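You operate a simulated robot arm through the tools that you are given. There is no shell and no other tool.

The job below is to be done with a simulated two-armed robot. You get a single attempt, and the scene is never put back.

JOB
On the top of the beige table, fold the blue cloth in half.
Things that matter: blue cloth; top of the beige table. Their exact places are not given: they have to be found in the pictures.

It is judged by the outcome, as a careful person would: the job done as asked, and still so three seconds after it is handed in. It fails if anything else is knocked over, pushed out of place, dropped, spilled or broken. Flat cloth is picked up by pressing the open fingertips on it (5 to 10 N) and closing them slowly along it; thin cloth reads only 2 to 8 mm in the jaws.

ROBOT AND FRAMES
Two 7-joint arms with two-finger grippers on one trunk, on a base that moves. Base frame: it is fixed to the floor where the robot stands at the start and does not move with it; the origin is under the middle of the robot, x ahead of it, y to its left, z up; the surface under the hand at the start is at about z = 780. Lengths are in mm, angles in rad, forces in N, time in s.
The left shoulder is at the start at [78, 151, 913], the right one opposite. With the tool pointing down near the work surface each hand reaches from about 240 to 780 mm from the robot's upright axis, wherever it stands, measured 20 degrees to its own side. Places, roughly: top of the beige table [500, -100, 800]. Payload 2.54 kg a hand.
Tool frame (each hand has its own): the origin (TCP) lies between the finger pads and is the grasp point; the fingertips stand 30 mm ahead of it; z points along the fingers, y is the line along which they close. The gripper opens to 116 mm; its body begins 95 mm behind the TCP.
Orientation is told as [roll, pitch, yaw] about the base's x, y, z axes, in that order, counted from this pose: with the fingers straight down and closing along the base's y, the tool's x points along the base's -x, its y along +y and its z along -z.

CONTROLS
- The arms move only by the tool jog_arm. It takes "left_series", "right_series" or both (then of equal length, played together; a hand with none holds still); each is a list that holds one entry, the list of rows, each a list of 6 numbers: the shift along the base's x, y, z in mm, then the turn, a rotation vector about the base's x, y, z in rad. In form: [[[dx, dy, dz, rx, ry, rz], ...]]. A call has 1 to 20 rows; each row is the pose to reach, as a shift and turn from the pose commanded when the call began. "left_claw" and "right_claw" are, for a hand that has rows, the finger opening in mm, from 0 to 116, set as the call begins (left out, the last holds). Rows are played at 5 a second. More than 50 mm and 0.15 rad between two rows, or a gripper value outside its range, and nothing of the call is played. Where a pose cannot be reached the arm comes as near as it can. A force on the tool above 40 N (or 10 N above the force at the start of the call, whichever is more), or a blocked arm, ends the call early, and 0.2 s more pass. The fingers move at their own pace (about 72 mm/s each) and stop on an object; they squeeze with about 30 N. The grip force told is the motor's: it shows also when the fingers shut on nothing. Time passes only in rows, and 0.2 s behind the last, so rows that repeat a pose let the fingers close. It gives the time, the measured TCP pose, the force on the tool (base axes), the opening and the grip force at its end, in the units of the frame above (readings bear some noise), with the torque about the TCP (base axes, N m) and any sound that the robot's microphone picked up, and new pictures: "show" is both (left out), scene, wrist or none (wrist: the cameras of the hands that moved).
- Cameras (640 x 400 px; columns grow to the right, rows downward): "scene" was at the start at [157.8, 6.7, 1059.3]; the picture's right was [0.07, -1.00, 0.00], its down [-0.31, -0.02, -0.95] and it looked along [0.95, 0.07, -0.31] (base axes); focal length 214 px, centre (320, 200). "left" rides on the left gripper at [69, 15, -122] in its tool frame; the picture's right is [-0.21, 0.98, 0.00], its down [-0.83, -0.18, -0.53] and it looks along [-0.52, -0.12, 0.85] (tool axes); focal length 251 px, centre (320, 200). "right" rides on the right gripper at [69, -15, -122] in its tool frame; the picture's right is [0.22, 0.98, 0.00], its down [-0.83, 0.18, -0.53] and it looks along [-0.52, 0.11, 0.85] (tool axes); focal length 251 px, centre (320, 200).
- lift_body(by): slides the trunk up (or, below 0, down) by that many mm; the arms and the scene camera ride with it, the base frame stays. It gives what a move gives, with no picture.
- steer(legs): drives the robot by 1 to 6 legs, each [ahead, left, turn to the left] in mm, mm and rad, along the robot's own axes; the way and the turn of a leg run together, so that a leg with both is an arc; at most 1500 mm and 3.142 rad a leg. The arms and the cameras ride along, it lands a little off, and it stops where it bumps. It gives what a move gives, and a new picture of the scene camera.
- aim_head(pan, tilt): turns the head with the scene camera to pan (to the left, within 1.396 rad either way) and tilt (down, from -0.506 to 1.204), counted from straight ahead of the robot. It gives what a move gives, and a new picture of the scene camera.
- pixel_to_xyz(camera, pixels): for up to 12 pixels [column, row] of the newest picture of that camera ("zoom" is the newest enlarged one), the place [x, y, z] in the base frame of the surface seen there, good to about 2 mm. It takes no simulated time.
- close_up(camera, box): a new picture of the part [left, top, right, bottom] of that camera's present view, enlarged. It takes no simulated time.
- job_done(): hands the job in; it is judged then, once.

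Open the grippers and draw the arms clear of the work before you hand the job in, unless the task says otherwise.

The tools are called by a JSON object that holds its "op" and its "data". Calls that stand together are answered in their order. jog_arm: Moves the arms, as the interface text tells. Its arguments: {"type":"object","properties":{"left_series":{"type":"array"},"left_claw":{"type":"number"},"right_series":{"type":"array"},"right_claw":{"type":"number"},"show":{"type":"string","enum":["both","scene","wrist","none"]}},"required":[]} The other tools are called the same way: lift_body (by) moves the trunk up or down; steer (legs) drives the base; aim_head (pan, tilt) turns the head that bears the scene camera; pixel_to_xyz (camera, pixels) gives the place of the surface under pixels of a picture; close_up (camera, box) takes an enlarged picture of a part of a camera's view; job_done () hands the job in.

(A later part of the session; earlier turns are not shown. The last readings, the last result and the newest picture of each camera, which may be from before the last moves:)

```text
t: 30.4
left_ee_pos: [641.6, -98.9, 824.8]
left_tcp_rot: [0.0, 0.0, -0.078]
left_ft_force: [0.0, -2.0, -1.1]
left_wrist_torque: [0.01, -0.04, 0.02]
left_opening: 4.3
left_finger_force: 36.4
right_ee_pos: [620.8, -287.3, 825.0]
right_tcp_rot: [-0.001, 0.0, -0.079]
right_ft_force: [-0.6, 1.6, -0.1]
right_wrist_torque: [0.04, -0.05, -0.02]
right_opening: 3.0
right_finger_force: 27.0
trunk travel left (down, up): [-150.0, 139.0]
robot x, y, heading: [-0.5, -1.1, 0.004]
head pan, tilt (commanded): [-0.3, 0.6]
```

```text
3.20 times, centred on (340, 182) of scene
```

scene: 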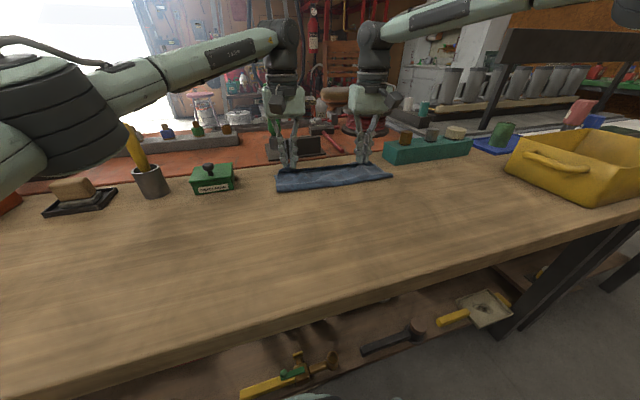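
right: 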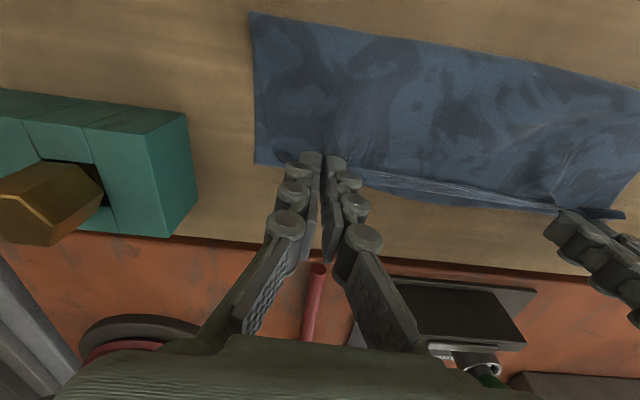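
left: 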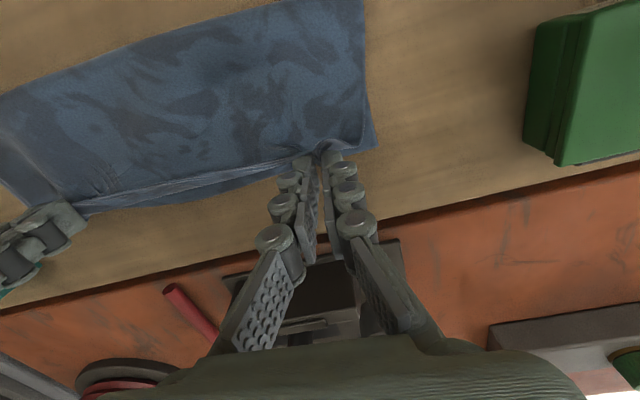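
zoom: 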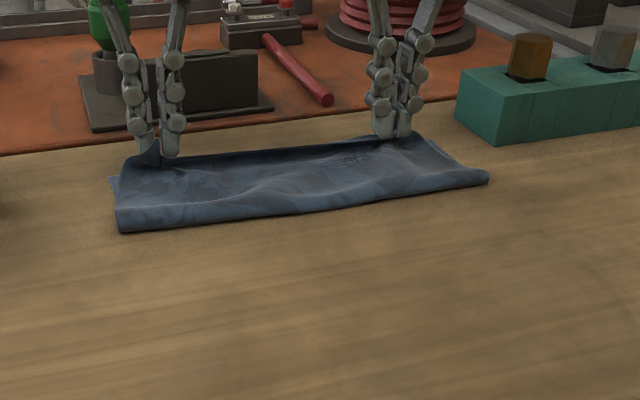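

The upper layer now nearly covers the lower one. I measure the near edge, far edge and fold line again.

{"op": "pixel_to_xyz", "data": {"camera": "right", "pixels": [[450, 190], [450, 197], [450, 203], [400, 190], [500, 203], [254, 162], [252, 14], [400, 40], [500, 62], [620, 213], [280, 158]]}}

{"op": "pixel_to_xyz", "data": {"camera": "left", "pixels": [[375, 146], [363, 2], [230, 172], [230, 180], [230, 186], [150, 197], [150, 205], [335, 140], [345, 150], [350, 148], [200, 30]]}}

{"op": "close_up", "data": {"camera": "left", "box": [200, 100, 400, 225]}}

{"op": "close_up", "data": {"camera": "right", "box": [240, 100, 440, 225]}}

```text
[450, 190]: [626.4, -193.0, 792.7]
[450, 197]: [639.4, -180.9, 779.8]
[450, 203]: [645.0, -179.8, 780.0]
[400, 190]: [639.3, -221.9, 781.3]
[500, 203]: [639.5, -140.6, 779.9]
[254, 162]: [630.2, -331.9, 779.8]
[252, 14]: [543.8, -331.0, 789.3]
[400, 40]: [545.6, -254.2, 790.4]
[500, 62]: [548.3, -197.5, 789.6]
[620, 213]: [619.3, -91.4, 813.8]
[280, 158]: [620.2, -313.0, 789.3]
```

```text
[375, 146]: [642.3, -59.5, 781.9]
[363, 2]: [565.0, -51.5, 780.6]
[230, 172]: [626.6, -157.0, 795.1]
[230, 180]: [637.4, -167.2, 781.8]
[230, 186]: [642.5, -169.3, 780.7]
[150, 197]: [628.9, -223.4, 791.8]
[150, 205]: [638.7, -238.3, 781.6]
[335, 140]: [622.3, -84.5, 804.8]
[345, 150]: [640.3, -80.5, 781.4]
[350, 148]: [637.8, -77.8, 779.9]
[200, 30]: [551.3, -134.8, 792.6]
```

```text
3.20 times, centred on (300, 162) of left
```

zoom: 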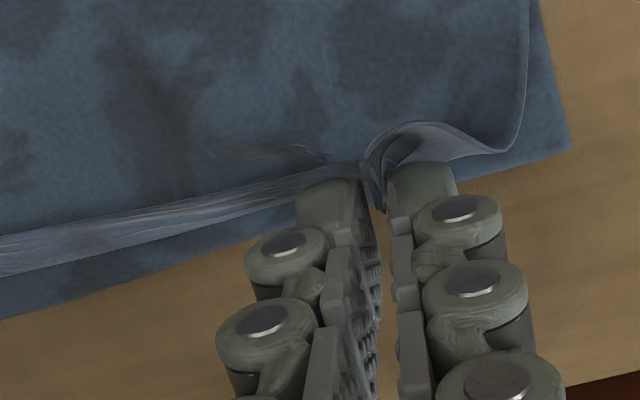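

```text
3.20 times, centred on (340, 162) of right
```

zoom: 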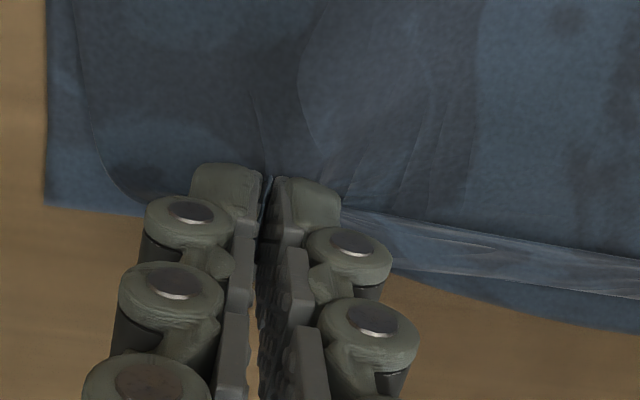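

The near edge is now within about 10 mm of the far edge (x≈627–638 vs 640–645), with its rim curled up between the jaws. I lower 10 mm so that it rests on the lower layer and then open the jaws to 16 mm.

{"op": "jog_arm", "data": {"left_series": [[[1, 0, -4, 0, 0, 0], [2, 0, -8, 0, 0, 0], [2, 0, -10, 0, 0, 0], [2, 0, -10, 0, 0, 0]]], "right_series": [[[1, 0, -4, 0, 0, 0], [2, 0, -8, 0, 0, 0], [2, 0, -10, 0, 0, 0], [2, 0, -10, 0, 0, 0]]], "show": "none"}}

{"op": "jog_arm", "data": {"left_series": [[[0, 0, 0, 0, 0, 0], [0, 0, 0, 0, 0, 0], [0, 0, 0, 0, 0, 0]]], "right_series": [[[0, 0, 0, 0, 0, 0], [0, 0, 0, 0, 0, 0], [0, 0, 0, 0, 0, 0]]], "left_claw": 16, "right_claw": 16, "show": "both"}}

{"op": "close_up", "data": {"camera": "left", "box": [200, 100, 400, 225]}}

{"op": "close_up", "data": {"camera": "right", "box": [240, 100, 440, 225]}}

```text
t: 31.4
left_ee_pos: [643.4, -97.2, 813.7]
left_tcp_rot: [0.001, 0.001, -0.079]
left_ft_force: [-0.4, -3.1, -0.3]
left_wrist_torque: [-0.54, 0.11, 0.08]
left_opening: 1.7
left_finger_force: 24.6
right_ee_pos: [623.3, -286.8, 814.7]
right_tcp_rot: [0.0, 0.0, -0.082]
right_ft_force: [0.5, 1.9, 3.7]
right_wrist_torque: [0.15, 0.04, -0.02]
right_opening: 1.4
right_finger_force: 32.0
trunk travel left (down, up): [-150.0, 139.0]
robot x, y, heading: [-3.1, -1.7, 0.004]
head pan, tilt (commanded): [-0.3, 0.6]
```

```text
t: 32.2
left_ee_pos: [643.1, -99.4, 813.2]
left_tcp_rot: [0.0, -0.001, -0.079]
left_ft_force: [0.3, -0.3, -0.1]
left_wrist_torque: [0.03, -0.01, 0.02]
left_opening: 16.1
left_finger_force: 0.1
right_ee_pos: [623.6, -286.1, 814.6]
right_tcp_rot: [-0.001, -0.002, -0.082]
right_ft_force: [0.5, 0.5, 0.7]
right_wrist_torque: [0.0, -0.01, 0.01]
right_opening: 16.0
right_finger_force: 0.1
trunk travel left (down, up): [-150.0, 139.0]
robot x, y, heading: [-0.5, -1.5, 0.007]
head pan, tilt (commanded): [-0.3, 0.6]
```

scene: 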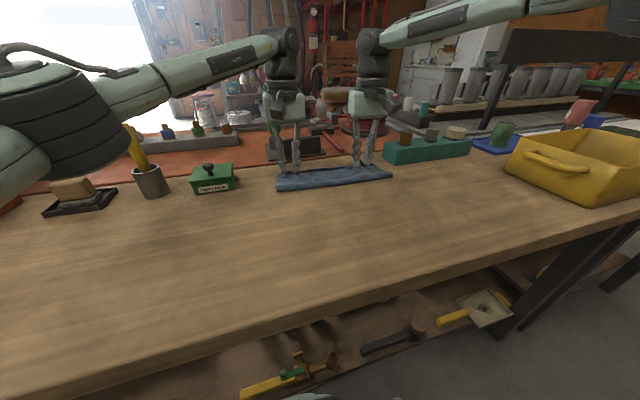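
right: 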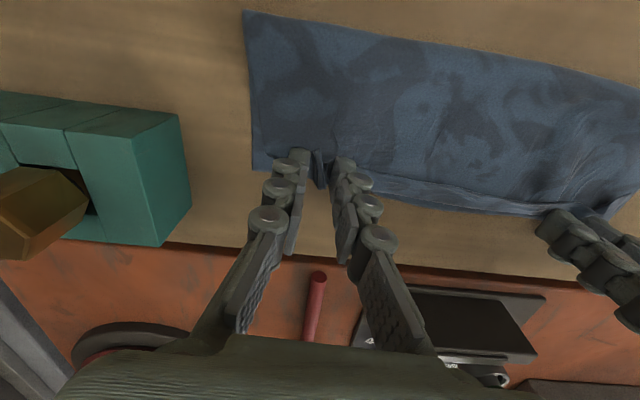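
left: 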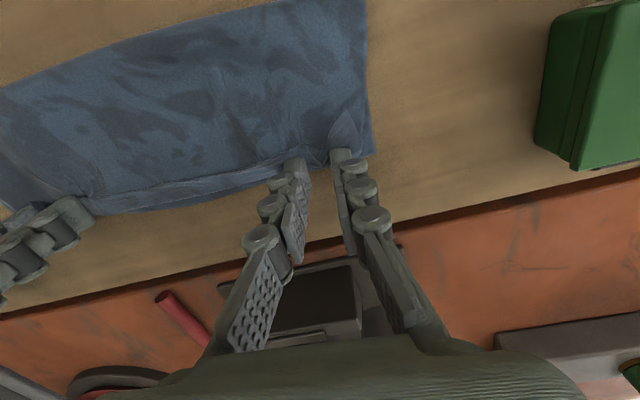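

```text
3.20 times, centred on (300, 162) of left
```

zoom: 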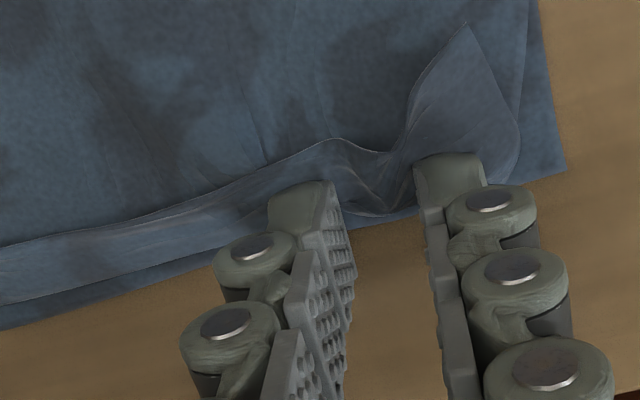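

```text
3.20 times, centred on (340, 162) of right
```

zoom: 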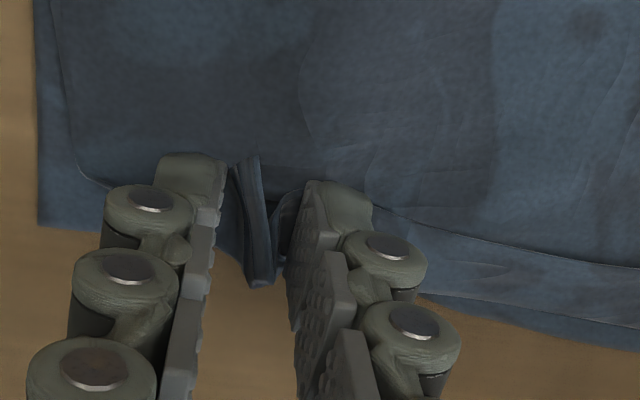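

Released: at the left the corner rim is folded back (zoom (470,30)–(520,150)) and at the right the pinched ridge still stands up (zoom (255,220)). I draw both hands straight up 60 mm to let the cloth relax and look at it whole.

{"op": "jog_arm", "data": {"left_series": [[[0, 0, 6, 0, 0, 0], [0, 0, 14, 0, 0, 0], [0, 0, 26, 0, 0, 0], [0, 0, 42, 0, 0, 0], [0, 0, 60, 0, 0, 0], [0, 0, 60, 0, 0, 0]]], "right_series": [[[0, 0, 6, 0, 0, 0], [0, 0, 14, 0, 0, 0], [0, 0, 26, 0, 0, 0], [0, 0, 42, 0, 0, 0], [0, 0, 60, 0, 0, 0], [0, 0, 60, 0, 0, 0]]], "left_claw": 22, "right_claw": 22, "show": "both"}}

{"op": "close_up", "data": {"camera": "scene", "box": [240, 120, 440, 245]}}

{"op": "close_up", "data": {"camera": "left", "box": [200, 80, 400, 205]}}

{"op": "close_up", "data": {"camera": "right", "box": [240, 80, 440, 205]}}

```text
t: 33.6
left_ee_pos: [643.2, -97.7, 873.6]
left_tcp_rot: [0.0, 0.001, -0.08]
left_ft_force: [0.3, -1.0, 1.7]
left_wrist_torque: [-0.01, -0.03, -0.02]
left_opening: 22.1
left_finger_force: 0.1
right_ee_pos: [623.6, -286.5, 874.9]
right_tcp_rot: [0.001, 0.0, -0.08]
right_ft_force: [0.0, -1.0, 0.4]
right_wrist_torque: [-0.02, 0.0, -0.02]
right_opening: 22.0
right_finger_force: 0.1
trunk travel left (down, up): [-150.0, 139.0]
robot x, y, heading: [-0.9, -0.8, -0.001]
head pan, tilt (commanded): [-0.3, 0.6]
```

scene: 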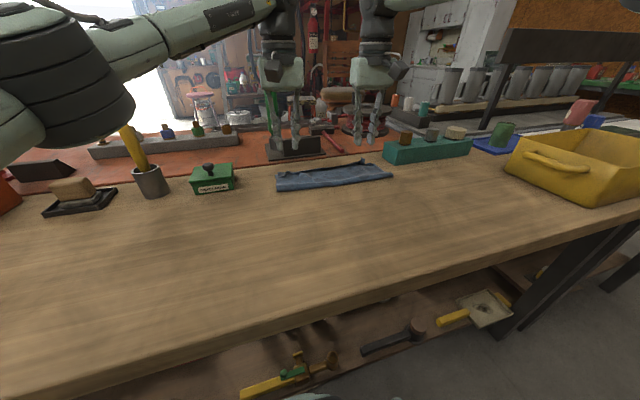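
right: 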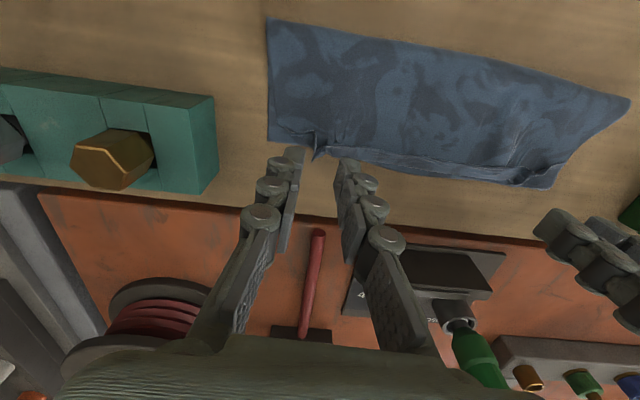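
left: 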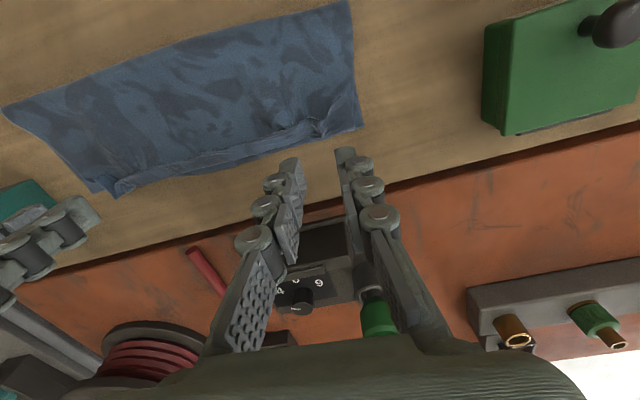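

```text
3.20 times, centred on (340, 182) of scene
```

zoom: 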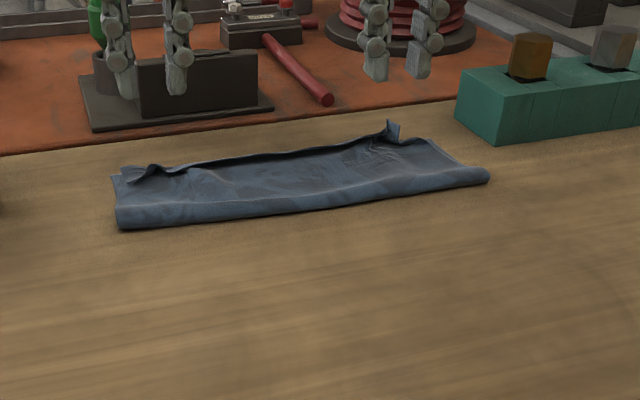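

```text
3.20 times, centred on (300, 142) of left
```

zoom: 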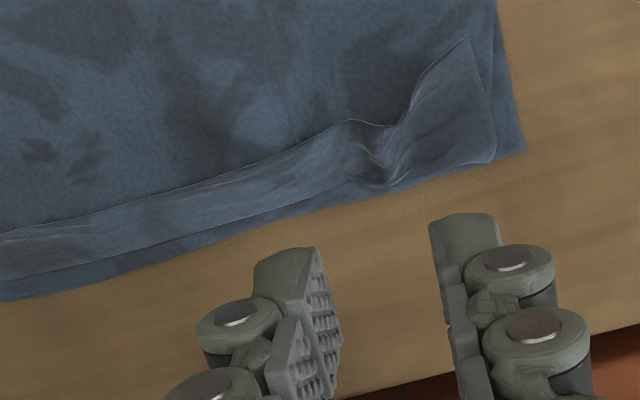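

```text
3.20 times, centred on (340, 142) of right
```

zoom: 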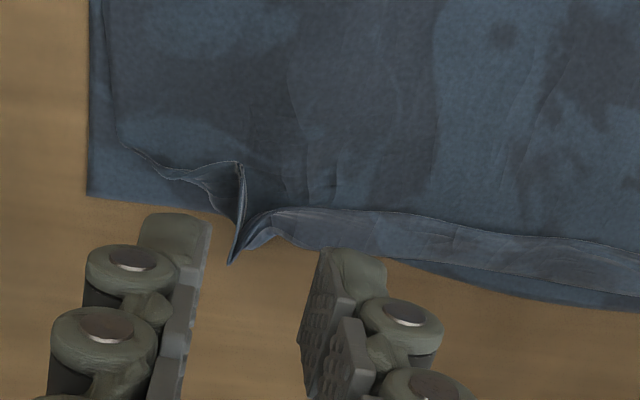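

The sheet is folded in half, but its rim is turned back along the far edge: left corner flap tip at left zoom (470,38), rim edge along (50,228)–(350,122), a standing crumple at right zoom (238,200). I measure these points and heights to plan a gentle forward sweep with the fingertips.

{"op": "pixel_to_xyz", "data": {"camera": "left", "pixels": [[346, 92], [330, 110], [322, 119], [309, 118], [280, 131], [240, 144], [352, 128], [362, 127], [300, 142], [260, 155], [230, 160], [300, 105]]}}

{"op": "pixel_to_xyz", "data": {"camera": "right", "pixels": [[314, 131], [313, 160], [300, 136], [280, 127], [330, 146], [360, 147], [400, 154], [440, 160], [400, 163], [440, 170], [268, 140], [320, 120]]}}

{"op": "pixel_to_xyz", "data": {"camera": "right", "pixels": [[480, 162], [480, 177], [520, 168], [520, 185], [555, 165], [550, 188], [630, 97], [268, 22], [400, 45], [500, 70], [500, 150], [400, 130]]}}

```text
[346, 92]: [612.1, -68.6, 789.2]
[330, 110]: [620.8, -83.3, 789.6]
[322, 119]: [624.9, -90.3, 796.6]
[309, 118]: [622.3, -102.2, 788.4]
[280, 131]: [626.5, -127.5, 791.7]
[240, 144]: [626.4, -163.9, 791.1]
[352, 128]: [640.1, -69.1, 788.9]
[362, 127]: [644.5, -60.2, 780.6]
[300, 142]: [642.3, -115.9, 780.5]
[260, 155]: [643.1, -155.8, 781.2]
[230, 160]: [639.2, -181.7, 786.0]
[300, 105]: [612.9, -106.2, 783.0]
```

```text
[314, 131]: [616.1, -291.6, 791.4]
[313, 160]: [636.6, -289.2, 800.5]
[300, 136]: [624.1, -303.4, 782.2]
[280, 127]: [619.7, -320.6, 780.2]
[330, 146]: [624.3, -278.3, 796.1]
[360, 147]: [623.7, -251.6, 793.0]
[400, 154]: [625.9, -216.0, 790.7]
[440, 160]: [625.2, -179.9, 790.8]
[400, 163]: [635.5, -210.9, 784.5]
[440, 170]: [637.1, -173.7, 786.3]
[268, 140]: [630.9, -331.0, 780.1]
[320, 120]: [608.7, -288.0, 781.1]
```

```text
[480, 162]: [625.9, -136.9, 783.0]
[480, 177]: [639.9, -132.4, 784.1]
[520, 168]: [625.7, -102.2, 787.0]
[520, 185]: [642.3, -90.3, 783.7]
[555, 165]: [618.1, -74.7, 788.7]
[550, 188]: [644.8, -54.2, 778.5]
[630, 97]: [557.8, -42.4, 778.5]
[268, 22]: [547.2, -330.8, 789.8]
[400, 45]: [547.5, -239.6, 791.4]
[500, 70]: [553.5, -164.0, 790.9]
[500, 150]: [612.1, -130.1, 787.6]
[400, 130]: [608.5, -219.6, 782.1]
```

The rim stands curled up to z≈790 with its edge at x≈625 and crease at x≈640, above an upper layer at z≈782–787. I place both hands behind it (left at x≈596,y≈-108, right at x≈598,y≈-242) with the jaws opened to 64 and 84 mm, still raised, and look.

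{"op": "jog_arm", "data": {"left_series": [[[-12, -3, 0, 0, 0, 0], [-24, -6, 0, 0, 0, 0], [-36, -8, -10, 0, 0, 0], [-47, -10, -25, 0, 0, 0], [-47, -10, -40, 0, 0, 0], [-47, -10, -40, 0, 0, 0]]], "right_series": [[[-7, 12, 0, 0, 0, 0], [-14, 24, 0, 0, 0, 0], [-20, 36, -10, 0, 0, 0], [-26, 45, -25, 0, 0, 0], [-26, 45, -40, 0, 0, 0], [-26, 45, -40, 0, 0, 0]]], "left_claw": 64, "right_claw": 84, "show": "both"}}

{"op": "close_up", "data": {"camera": "scene", "box": [240, 120, 440, 245]}}

```text
t: 35.0
left_ee_pos: [597.4, -107.9, 833.3]
left_tcp_rot: [0.001, 0.003, -0.079]
left_ft_force: [0.6, 0.2, -0.7]
left_wrist_torque: [0.0, 0.01, 0.01]
left_opening: 64.0
left_finger_force: 0.0
right_ee_pos: [597.2, -241.4, 833.6]
right_tcp_rot: [0.0, 0.001, -0.082]
right_ft_force: [0.2, 0.1, 0.1]
right_wrist_torque: [0.0, 0.01, 0.0]
right_opening: 84.3
right_finger_force: 0.1
trunk travel left (down, up): [-150.0, 139.0]
robot x, y, heading: [2.5, 1.4, 0.001]
head pan, tilt (commanded): [-0.3, 0.6]
```

scene: 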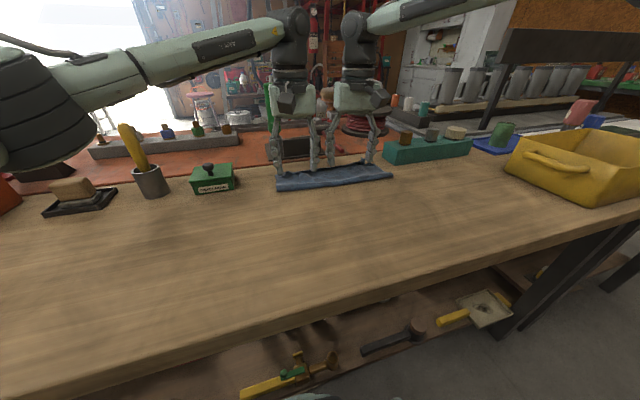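
right: 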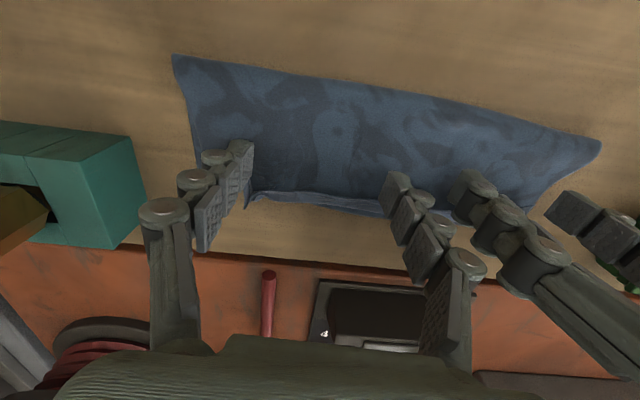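
left: 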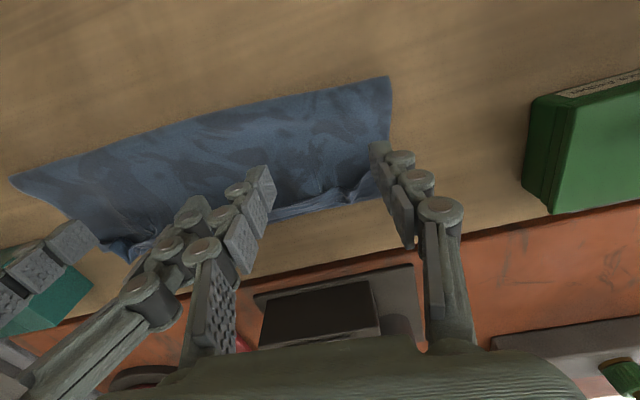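

```text
3.20 times, centred on (340, 182) of scene
```

zoom: 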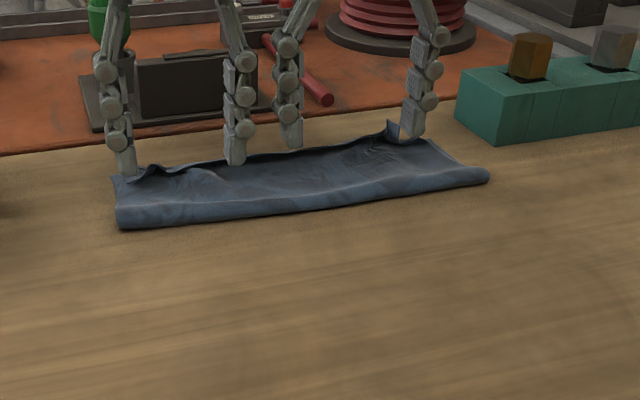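

Fingertips are behind the rim (left outer over (378,150), right outer near (240,150) in the wrist views). I lower 16 mm to tip height ≈787 and read the forces.

{"op": "jog_arm", "data": {"left_series": [[[-3, 0, -6, 0, 0, 0], [-3, 0, -11, 0, 0, 0], [-3, 0, -16, 0, 0, 0], [-3, 0, -16, 0, 0, 0]]], "right_series": [[[0, 0, -6, 0, 0, 0], [0, 0, -11, 0, 0, 0], [0, 0, -16, 0, 0, 0], [0, 0, -16, 0, 0, 0]]], "show": "wrist"}}

{"op": "close_up", "data": {"camera": "scene", "box": [260, 130, 400, 218]}}

```text
t: 36.0
left_ee_pos: [593.8, -108.4, 819.3]
left_tcp_rot: [-0.001, 0.002, -0.08]
left_ft_force: [-0.2, -0.4, -0.1]
left_wrist_torque: [0.01, 0.01, -0.02]
left_opening: 64.2
left_finger_force: 0.1
right_ee_pos: [595.8, -242.6, 817.2]
right_tcp_rot: [-0.001, 0.001, -0.081]
right_ft_force: [0.5, 0.0, 0.3]
right_wrist_torque: [0.01, -0.01, 0.01]
right_opening: 83.7
right_finger_force: 0.0
trunk travel left (down, up): [-150.0, 139.0]
robot x, y, heading: [-1.4, -3.0, 0.001]
head pan, tilt (commanded): [-0.3, 0.6]
```

right: 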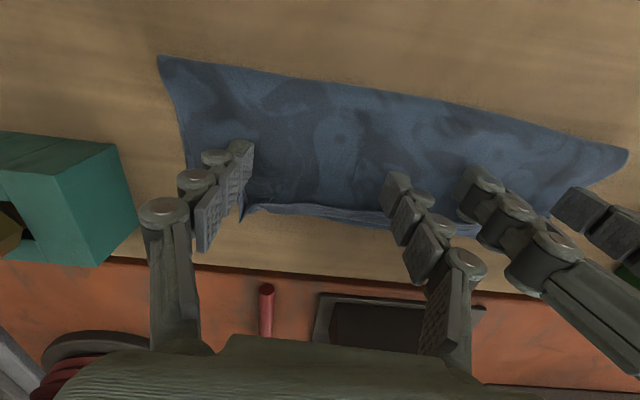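
left: 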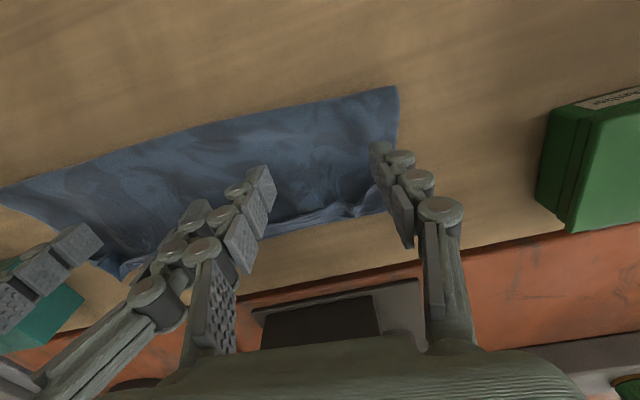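

```text
4.55 times, centred on (330, 174) of scene
```

zoom: 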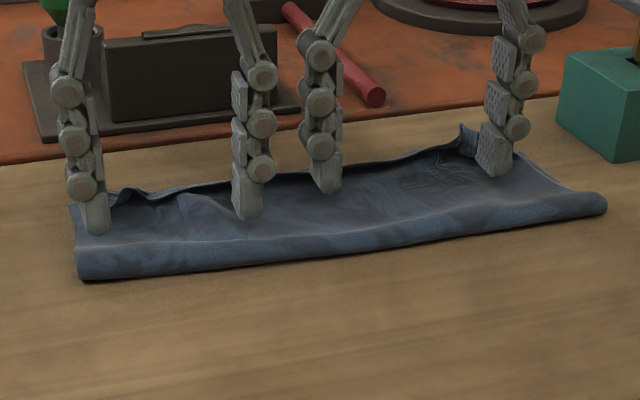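

No contact yet; left tips are at ≈789 so I lower the left 4 mm and the right 2 mm more, then sweep both slowly 50 mm forward to push the curled rim over.

{"op": "jog_arm", "data": {"left_series": [[[0, 0, -4, 0, 0, 0], [6, 0, -4, 0, 0, 0], [12, 0, -4, 0, 0, 0], [18, 0, -4, 0, 0, 0], [24, 0, -4, 0, 0, 0], [30, 0, -4, 0, 0, 0], [36, 0, -3.5, 0, 0, 0], [42, 0, -3, 0, 0, 0], [47, 0, -3, 0, 0, 0], [52, 0, -3, 0, 0, 0]]], "right_series": [[[0, 0, -2, 0, 0, 0], [6, 0, -2, 0, 0, 0], [12, 0, -2, 0, 0, 0], [18, 0, -2, 0, 0, 0], [24, 0, -2, 0, 0, 0], [30, 0, -2, 0, 0, 0], [35, 0, -1.5, 0, 0, 0], [40, 0, -1, 0, 0, 0], [45, 0, -1, 0, 0, 0], [50, 0, -1, 0, 0, 0]]], "show": "both"}}

{"op": "close_up", "data": {"camera": "scene", "box": [260, 130, 400, 218]}}

```text
t: 38.2
left_ee_pos: [644.4, -107.6, 814.5]
left_tcp_rot: [0.0, -0.001, -0.079]
left_ft_force: [0.5, 0.6, -0.9]
left_wrist_torque: [0.0, -0.01, -0.02]
left_opening: 64.2
left_finger_force: 0.0
right_ee_pos: [645.8, -241.2, 818.0]
right_tcp_rot: [-0.001, 0.0, -0.082]
right_ft_force: [0.1, 0.1, 0.5]
right_wrist_torque: [-0.02, -0.02, 0.01]
right_opening: 83.7
right_finger_force: 0.0
trunk travel left (down, up): [-150.0, 139.0]
robot x, y, heading: [2.5, -3.0, 0.003]
head pan, tilt (commanded): [-0.3, 0.6]
```

scene: 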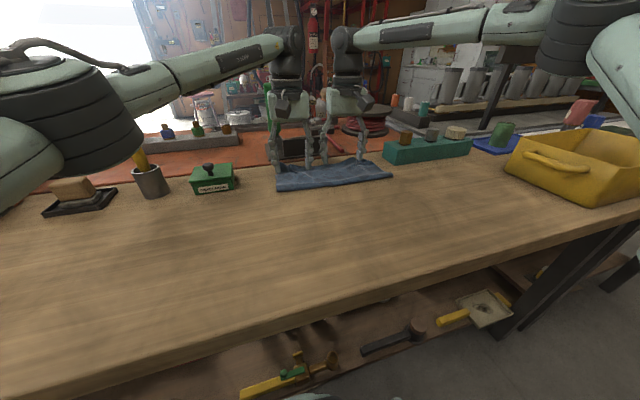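
right: 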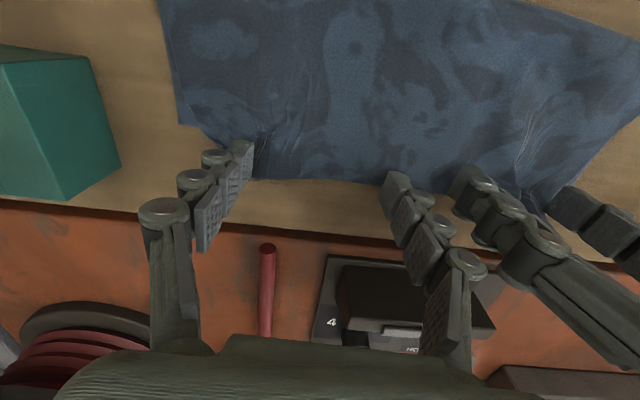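
left: 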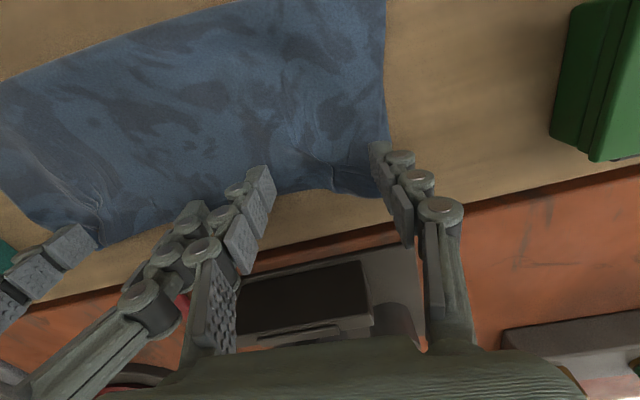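

```text
4.55 times, centred on (330, 174) of scene
```

zoom: 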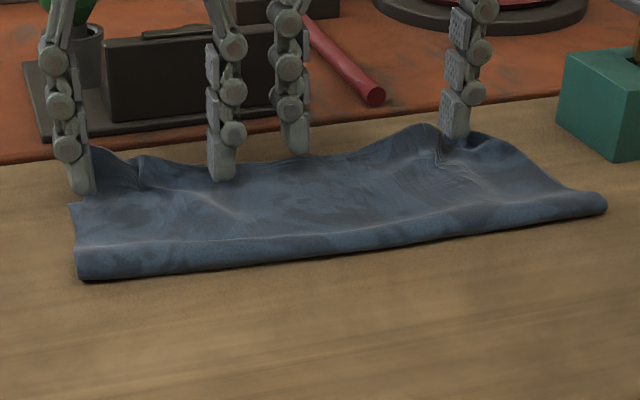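

The rim flipped forward nicely. I lift both hands straight up 55 mm and look at the result.

{"op": "jog_arm", "data": {"left_series": [[[1, 0, 5, 0, 0, 0], [1, 0, 15, 0, 0, 0], [1, 0, 30, 0, 0, 0], [1, 0, 55, 0, 0, 0], [1, 0, 55, 0, 0, 0]]], "right_series": [[[1, 0, 5, 0, 0, 0], [1, 0, 15, 0, 0, 0], [1, 0, 30, 0, 0, 0], [1, 0, 55, 0, 0, 0], [1, 0, 55, 0, 0, 0]]], "show": "both"}}

{"op": "close_up", "data": {"camera": "scene", "box": [260, 130, 400, 218]}}

{"op": "close_up", "data": {"camera": "left", "box": [0, 40, 400, 290]}}

{"op": "close_up", "data": {"camera": "right", "box": [150, 0, 640, 306]}}

```text
t: 39.5
left_ee_pos: [645.6, -108.8, 870.1]
left_tcp_rot: [0.0, -0.001, -0.078]
left_ft_force: [0.4, 0.0, -0.2]
left_wrist_torque: [-0.03, 0.0, 0.01]
left_opening: 64.1
left_finger_force: 0.2
right_ee_pos: [649.1, -241.9, 870.9]
right_tcp_rot: [-0.001, 0.0, -0.082]
right_ft_force: [-0.6, -0.7, 0.2]
right_wrist_torque: [-0.01, -0.03, 0.0]
right_opening: 84.0
right_finger_force: 0.1
trunk travel left (down, up): [-150.0, 139.0]
robot x, y, heading: [-0.6, -1.5, 0.001]
head pan, tilt (commanded): [-0.3, 0.6]
```

scene: 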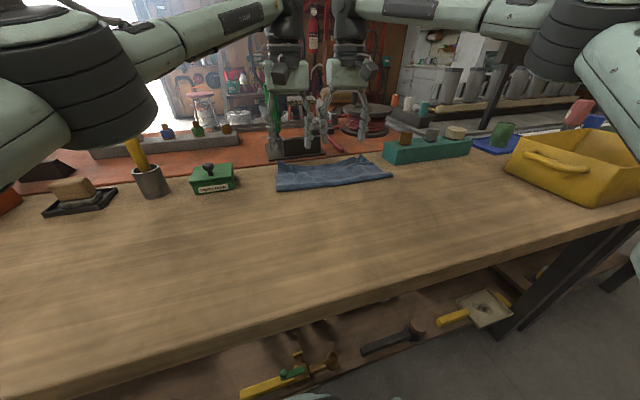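
right: 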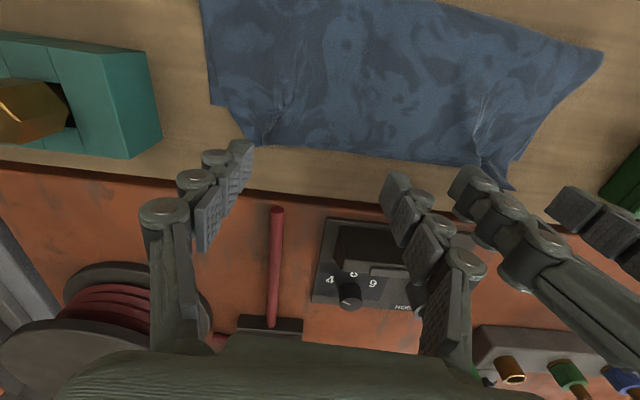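
left: 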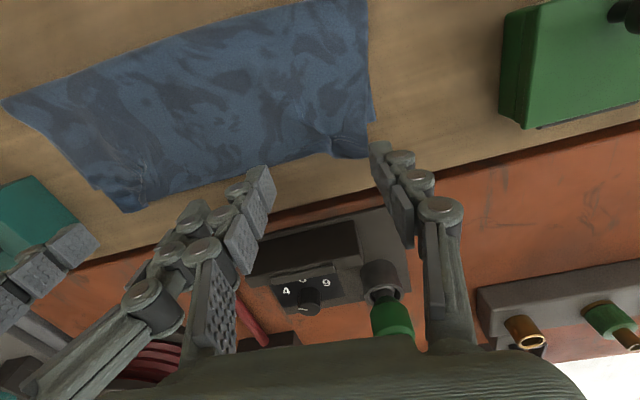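

```text
4.55 times, centred on (330, 174) of scene
```

zoom: 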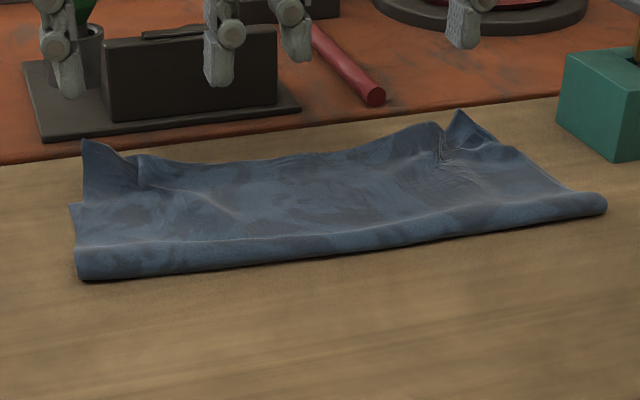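

```text
1.60 times, centred on (200, 165) of left
```

zoom: 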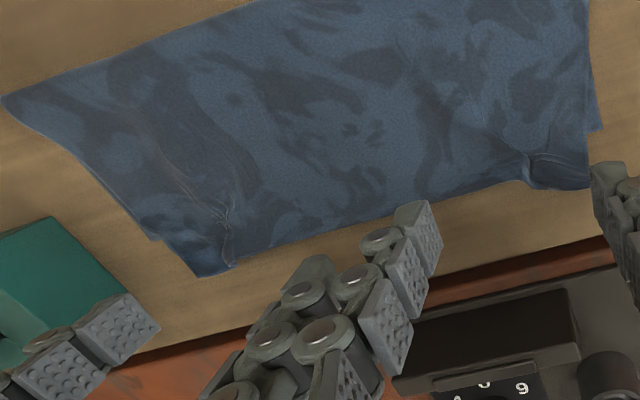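

```text
1.31 times, centred on (395, 153) of right
```

zoom: 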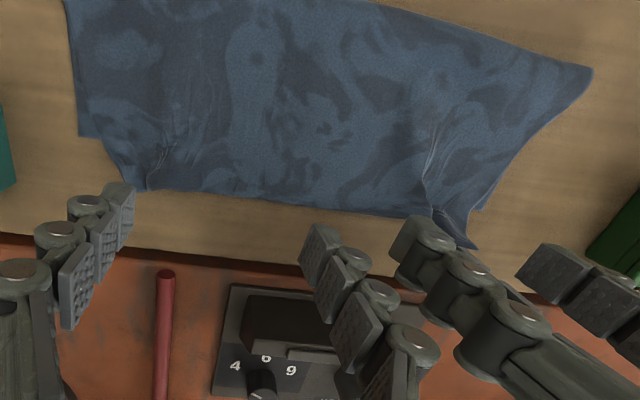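

The upper layer now lies over the lower one with its edge flipped forward; corners and two crumples stick up. I measure how far the upper edge reaches past the lower one.

{"op": "pixel_to_xyz", "data": {"camera": "left", "pixels": [[366, 156], [375, 120], [250, 172], [200, 186], [127, 210], [97, 188], [335, 152], [330, 138], [145, 200], [300, 158], [8, 100], [368, 2]]}}

{"op": "pixel_to_xyz", "data": {"camera": "right", "pixels": [[260, 144], [212, 104], [240, 142], [300, 145], [350, 151], [400, 158], [450, 165], [508, 188], [510, 160], [480, 140], [602, 55], [264, 130]]}}

{"op": "pixel_to_xyz", "data": {"camera": "scene", "pixels": [[279, 162], [361, 156], [292, 167], [277, 189], [391, 177], [320, 187], [353, 158], [330, 170], [300, 180], [350, 180]]}}

```text
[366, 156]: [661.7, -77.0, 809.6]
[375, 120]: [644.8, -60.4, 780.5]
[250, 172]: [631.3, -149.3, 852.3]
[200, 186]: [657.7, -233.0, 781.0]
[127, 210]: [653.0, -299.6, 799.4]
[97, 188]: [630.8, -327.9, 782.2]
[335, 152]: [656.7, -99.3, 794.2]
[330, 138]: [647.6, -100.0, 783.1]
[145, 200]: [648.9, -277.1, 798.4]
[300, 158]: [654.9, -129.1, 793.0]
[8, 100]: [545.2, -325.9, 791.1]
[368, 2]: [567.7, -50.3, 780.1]
```

```text
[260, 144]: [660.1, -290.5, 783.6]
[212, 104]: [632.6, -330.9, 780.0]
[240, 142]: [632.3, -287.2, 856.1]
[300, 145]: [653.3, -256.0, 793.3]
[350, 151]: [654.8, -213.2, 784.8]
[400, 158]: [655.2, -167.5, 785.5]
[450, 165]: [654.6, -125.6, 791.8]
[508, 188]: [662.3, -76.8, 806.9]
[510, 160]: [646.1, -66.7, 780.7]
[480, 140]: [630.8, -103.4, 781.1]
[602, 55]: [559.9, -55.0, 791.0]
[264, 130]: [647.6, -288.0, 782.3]
```

```text
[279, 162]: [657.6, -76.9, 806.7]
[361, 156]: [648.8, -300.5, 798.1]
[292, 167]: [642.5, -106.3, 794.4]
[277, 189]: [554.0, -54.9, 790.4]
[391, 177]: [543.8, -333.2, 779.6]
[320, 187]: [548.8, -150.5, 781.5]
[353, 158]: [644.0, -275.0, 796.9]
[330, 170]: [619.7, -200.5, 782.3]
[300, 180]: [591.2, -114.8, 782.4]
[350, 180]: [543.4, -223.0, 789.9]
```

The upper edge lies at x≈655–662 against the lower edge at ≈645 (left) and ≈632 (right), and the upper corners sit 17–28 mm inward because of the crumples. I close the jaws and move above the upper corners to inspect them before pressing and smoothing them outward and back.

{"op": "jog_arm", "data": {"left_series": [[[2, 7, 0, 0, 0, 0], [4, 14, 0, 0, 0, 0], [6, 20, 0, 0, 0, 0], [6, 20, 0, 0, 0, 0], [6, 20, 0, 0, 0, 0]]], "right_series": [[[0, -13, 0, 0, 0, 0], [0, -26, 0, 0, 0, 0], [0, -39, 0, 0, 0, 0], [0, -50, 0, 0, 0, 0], [0, -50, 0, 0, 0, 0]]], "left_claw": 0, "right_claw": 0, "show": "wrist"}}

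{"op": "close_up", "data": {"camera": "left", "box": [200, 50, 440, 200]}}

{"op": "close_up", "data": {"camera": "right", "box": [200, 50, 440, 200]}}

```text
t: 40.6
left_ee_pos: [652.4, -87.8, 870.9]
left_tcp_rot: [-0.002, 0.001, -0.077]
left_ft_force: [-0.3, 0.6, 0.1]
left_wrist_torque: [-0.03, 0.0, 0.0]
left_opening: 0.1
left_finger_force: 28.9
right_ee_pos: [646.8, -292.3, 872.6]
right_tcp_rot: [0.0, -0.001, -0.08]
right_ft_force: [0.4, 0.3, 0.4]
right_wrist_torque: [0.01, 0.0, -0.02]
right_opening: 0.0
right_finger_force: 29.2
trunk travel left (down, up): [-150.0, 139.0]
robot x, y, heading: [2.5, 6.0, -0.006]
head pan, tilt (commanded): [-0.3, 0.6]
```

right: 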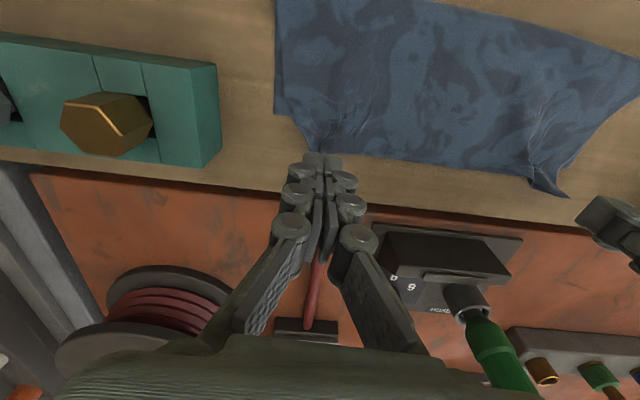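
left: 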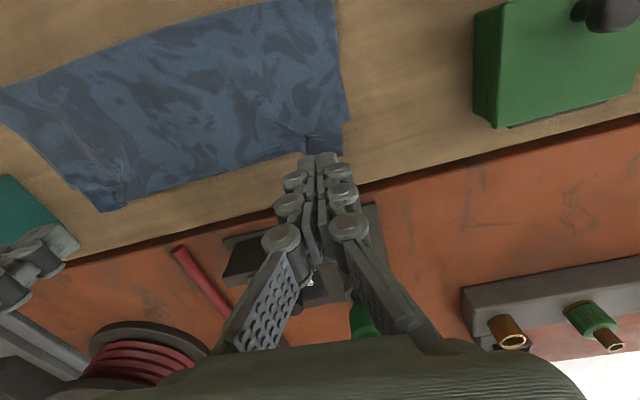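

```text
2.67 times, centred on (320, 125) of left
```

zoom: 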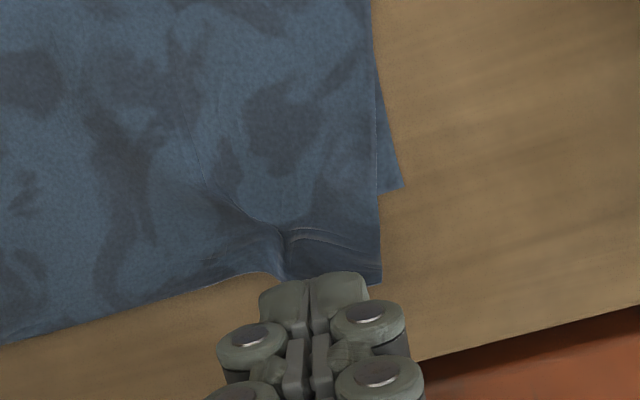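

```text
2.67 times, centred on (320, 125) of right
```

zoom: 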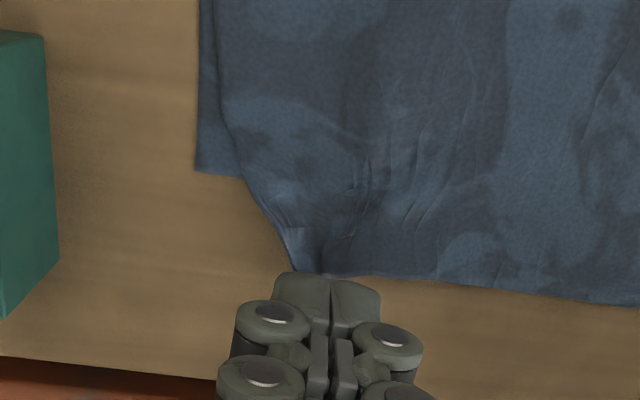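

The left upper corner is at zoom (380,285) with a small crumple at (285,240); the right upper corner is gathered around zoom (300,265). I get their exact places.

{"op": "pixel_to_xyz", "data": {"camera": "right", "pixels": [[310, 150], [308, 145], [300, 132], [290, 117], [321, 151], [320, 140], [334, 152], [273, 113], [350, 152]]}}

{"op": "pixel_to_xyz", "data": {"camera": "left", "pixels": [[341, 155], [341, 145], [340, 125], [306, 152], [307, 138], [320, 142], [290, 156], [349, 119], [325, 150]]}}

```text
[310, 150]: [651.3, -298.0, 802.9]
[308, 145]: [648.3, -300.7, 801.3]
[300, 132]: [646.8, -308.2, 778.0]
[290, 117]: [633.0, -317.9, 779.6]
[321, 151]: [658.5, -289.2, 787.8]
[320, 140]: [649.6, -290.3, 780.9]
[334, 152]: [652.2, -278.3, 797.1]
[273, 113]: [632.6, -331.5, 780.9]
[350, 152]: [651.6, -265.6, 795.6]
```

```text
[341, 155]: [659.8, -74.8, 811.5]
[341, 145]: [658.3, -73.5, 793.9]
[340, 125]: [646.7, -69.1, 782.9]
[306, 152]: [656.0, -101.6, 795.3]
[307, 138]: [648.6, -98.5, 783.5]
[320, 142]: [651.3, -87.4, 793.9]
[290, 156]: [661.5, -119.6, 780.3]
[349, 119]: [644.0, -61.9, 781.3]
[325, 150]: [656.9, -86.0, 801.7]
```

Both upper corners stand up (left to z≈811 at (660,-75), right to z≈803 at (651,-298)), so their flattened overhang is larger. I step back behind each corner with closed fingers and lower to tip height ≈787, ready to push the corners down forward.

{"op": "jog_arm", "data": {"left_series": [[[-9, 2, 0, 0, 0, 0], [-18, 4, 0, 0, 0, 0], [-18, 4, -20, 0, 0, 0], [-18, 4, -38, 0, 0, 0], [-18, 4, -53, 0, 0, 0], [-18, 4, -53, 0, 0, 0]]], "right_series": [[[-10, -3, 0, 0, 0, 0], [-20, -5, 0, 0, 0, 0], [-20, -5, -20, 0, 0, 0], [-20, -5, -38, 0, 0, 0], [-20, -5, -54, 0, 0, 0], [-20, -5, -54, 0, 0, 0]]], "show": "none"}}

{"op": "close_up", "data": {"camera": "scene", "box": [260, 130, 400, 218]}}

```text
t: 42.0
left_ee_pos: [635.2, -84.7, 816.2]
left_tcp_rot: [0.0, -0.001, -0.08]
left_ft_force: [0.3, -0.4, -0.6]
left_wrist_torque: [-0.01, 0.02, 0.01]
left_opening: 0.0
left_finger_force: 28.8
right_ee_pos: [626.8, -296.8, 818.1]
right_tcp_rot: [0.0, 0.0, -0.08]
right_ft_force: [0.5, -0.1, -0.6]
right_wrist_torque: [0.01, 0.02, 0.01]
right_opening: 0.0
right_finger_force: 29.1
trunk travel left (down, up): [-150.0, 139.0]
robot x, y, heading: [-1.1, 0.3, 0.001]
head pan, tilt (commanded): [-0.3, 0.6]
```

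```text
4.55 times, centred on (330, 174) of scene
```

zoom: 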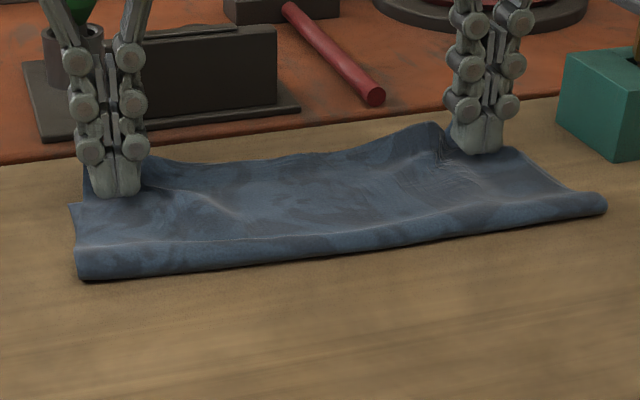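

Tips are behind the raised corners. I sweep forward ~26 mm while coming down about 5 mm to lay each corner flat.

{"op": "jog_arm", "data": {"left_series": [[[6, 0, 0, 0, 0, 0], [12, 0, 0, 0, 0, 0], [18, 0, -1, 0, 0, 0], [24, 0, -2, 0, 0, 0], [28, 0, -3.5, 0, 0, 0], [28, 0, -4, 0, 0, 0]]], "right_series": [[[6, 0, 0, 0, 0, 0], [12, 0, 0, 0, 0, 0], [18, 0, -2, 0, 0, 0], [24, 0, -3, 0, 0, 0], [28, 0, -4.5, 0, 0, 0], [28, 0, -5.5, 0, 0, 0]]], "show": "wrist"}}

{"op": "close_up", "data": {"camera": "scene", "box": [260, 130, 400, 218]}}

{"op": "close_up", "data": {"camera": "left", "box": [200, 50, 440, 200]}}

{"op": "close_up", "data": {"camera": "right", "box": [200, 50, 440, 200]}}

```text
t: 43.5
left_ee_pos: [661.5, -84.3, 813.4]
left_tcp_rot: [0.001, 0.001, -0.078]
left_ft_force: [-0.2, -0.6, 0.3]
left_wrist_torque: [-0.03, 0.02, -0.02]
left_opening: 0.0
left_finger_force: 28.7
right_ee_pos: [655.3, -296.2, 812.7]
right_tcp_rot: [-0.002, 0.0, -0.082]
right_ft_force: [-0.7, 0.0, -0.2]
right_wrist_torque: [0.0, 0.0, 0.02]
right_opening: 0.0
right_finger_force: 28.6
trunk travel left (down, up): [-150.0, 139.0]
robot x, y, heading: [-1.1, 0.6, 0.0]
head pan, tilt (commanded): [-0.3, 0.6]
```

right: 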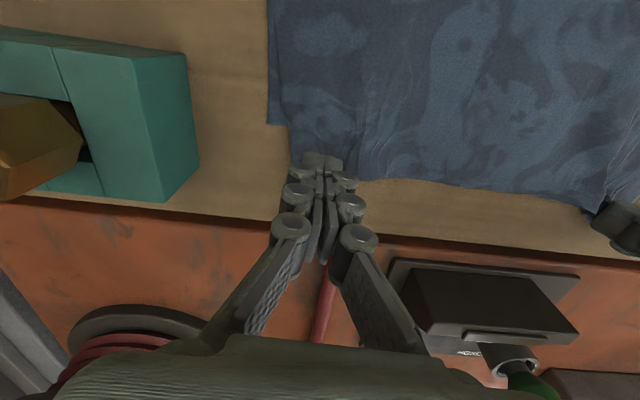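
left: 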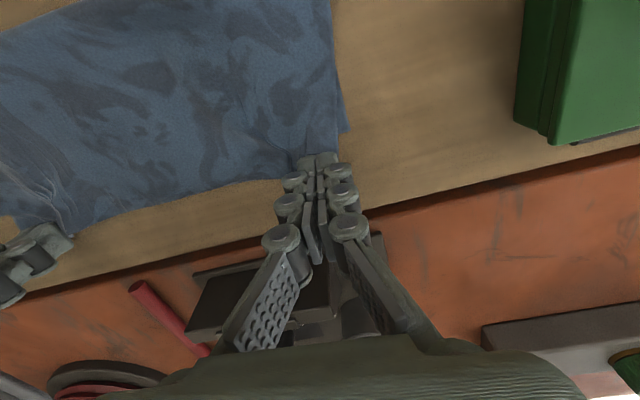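

```text
4.55 times, centred on (330, 174) of scene
```

zoom: 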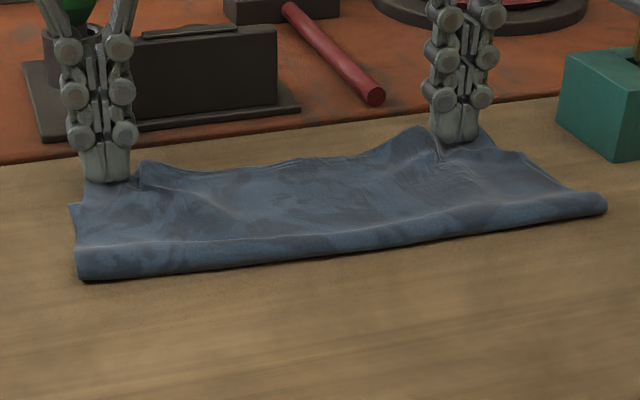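

```text
2.67 times, centred on (320, 125) of left
```

zoom: 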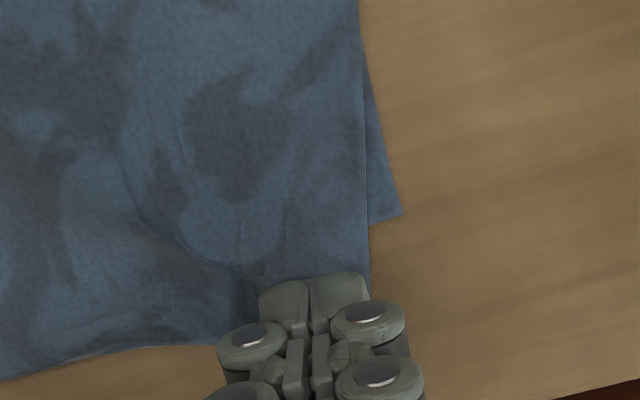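

```text
2.67 times, centred on (320, 125) of right
```

zoom: 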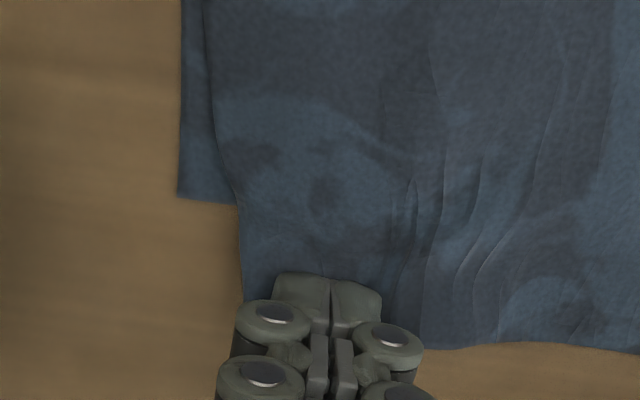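

The corners now lie flat under the fingertips. I press down gently about 2.5 mm and read the force before dragging them back and outward.

{"op": "jog_arm", "data": {"left_series": [[[0, 0, -1.5, 0, 0, 0], [0, 0, -2.5, 0, 0, 0]]], "right_series": [[[0, 0, -1, 0, 0, 0], [0, 0, -2, 0, 0, 0]]], "show": "none"}}

```text
t: 44.0
left_ee_pos: [662.2, -84.2, 811.6]
left_tcp_rot: [-0.001, 0.0, -0.079]
left_ft_force: [0.4, -0.2, -0.6]
left_wrist_torque: [0.0, -0.02, 0.01]
left_opening: 0.0
left_finger_force: 28.8
right_ee_pos: [654.6, -296.7, 810.6]
right_tcp_rot: [0.001, -0.001, -0.084]
right_ft_force: [0.0, -0.1, 0.1]
right_wrist_torque: [-0.02, -0.01, 0.02]
right_opening: 0.0
right_finger_force: 28.6
trunk travel left (down, up): [-150.0, 139.0]
robot x, y, heading: [3.1, -1.3, -0.005]
head pan, tilt (commanded): [-0.3, 0.6]
```

Still no contact force; I lower another 1.5 mm on both.

{"op": "jog_arm", "data": {"left_series": [[[0, 0, -0.8, 0, 0, 0], [0, 0, -1.6, 0, 0, 0]]], "right_series": [[[0, 0, -0.7, 0, 0, 0], [0, 0, -1.3, 0, 0, 0]]], "show": "none"}}

```text
t: 44.6
left_ee_pos: [663.0, -83.7, 810.0]
left_tcp_rot: [-0.001, 0.0, -0.079]
left_ft_force: [0.3, -0.9, -0.9]
left_wrist_torque: [0.01, 0.01, -0.05]
left_opening: 0.0
left_finger_force: 29.0
right_ee_pos: [655.6, -296.8, 810.1]
right_tcp_rot: [-0.001, 0.0, -0.081]
right_ft_force: [1.3, -0.2, 0.8]
right_wrist_torque: [-0.02, 0.01, 0.01]
right_opening: 0.0
right_finger_force: 28.7
trunk travel left (down, up): [-150.0, 139.0]
robot x, y, heading: [4.8, 2.9, 0.003]
head pan, tilt (commanded): [-0.3, 0.6]
```

Forces still near zero; another 1 mm down each.

{"op": "jog_arm", "data": {"left_series": [[[0, 0, -0.6, 0, 0, 0], [0, 0, -1.2, 0, 0, 0]]], "right_series": [[[0, 0, -0.5, 0, 0, 0], [0, 0, -1.0, 0, 0, 0]]], "show": "none"}}

```text
t: 45.2
left_ee_pos: [663.0, -83.7, 808.8]
left_tcp_rot: [0.0, 0.0, -0.079]
left_ft_force: [-0.4, 0.5, 0.7]
left_wrist_torque: [0.0, 0.0, -0.01]
left_opening: 0.0
left_finger_force: 29.2
right_ee_pos: [655.9, -295.6, 808.5]
right_tcp_rot: [0.0, 0.0, -0.083]
right_ft_force: [-0.1, 0.1, 0.1]
right_wrist_torque: [0.06, -0.02, 0.01]
right_opening: 0.2
right_finger_force: 28.6
trunk travel left (down, up): [-150.0, 139.0]
robot x, y, heading: [-0.2, 1.3, 0.0]
head pan, tilt (commanded): [-0.3, 0.6]
```

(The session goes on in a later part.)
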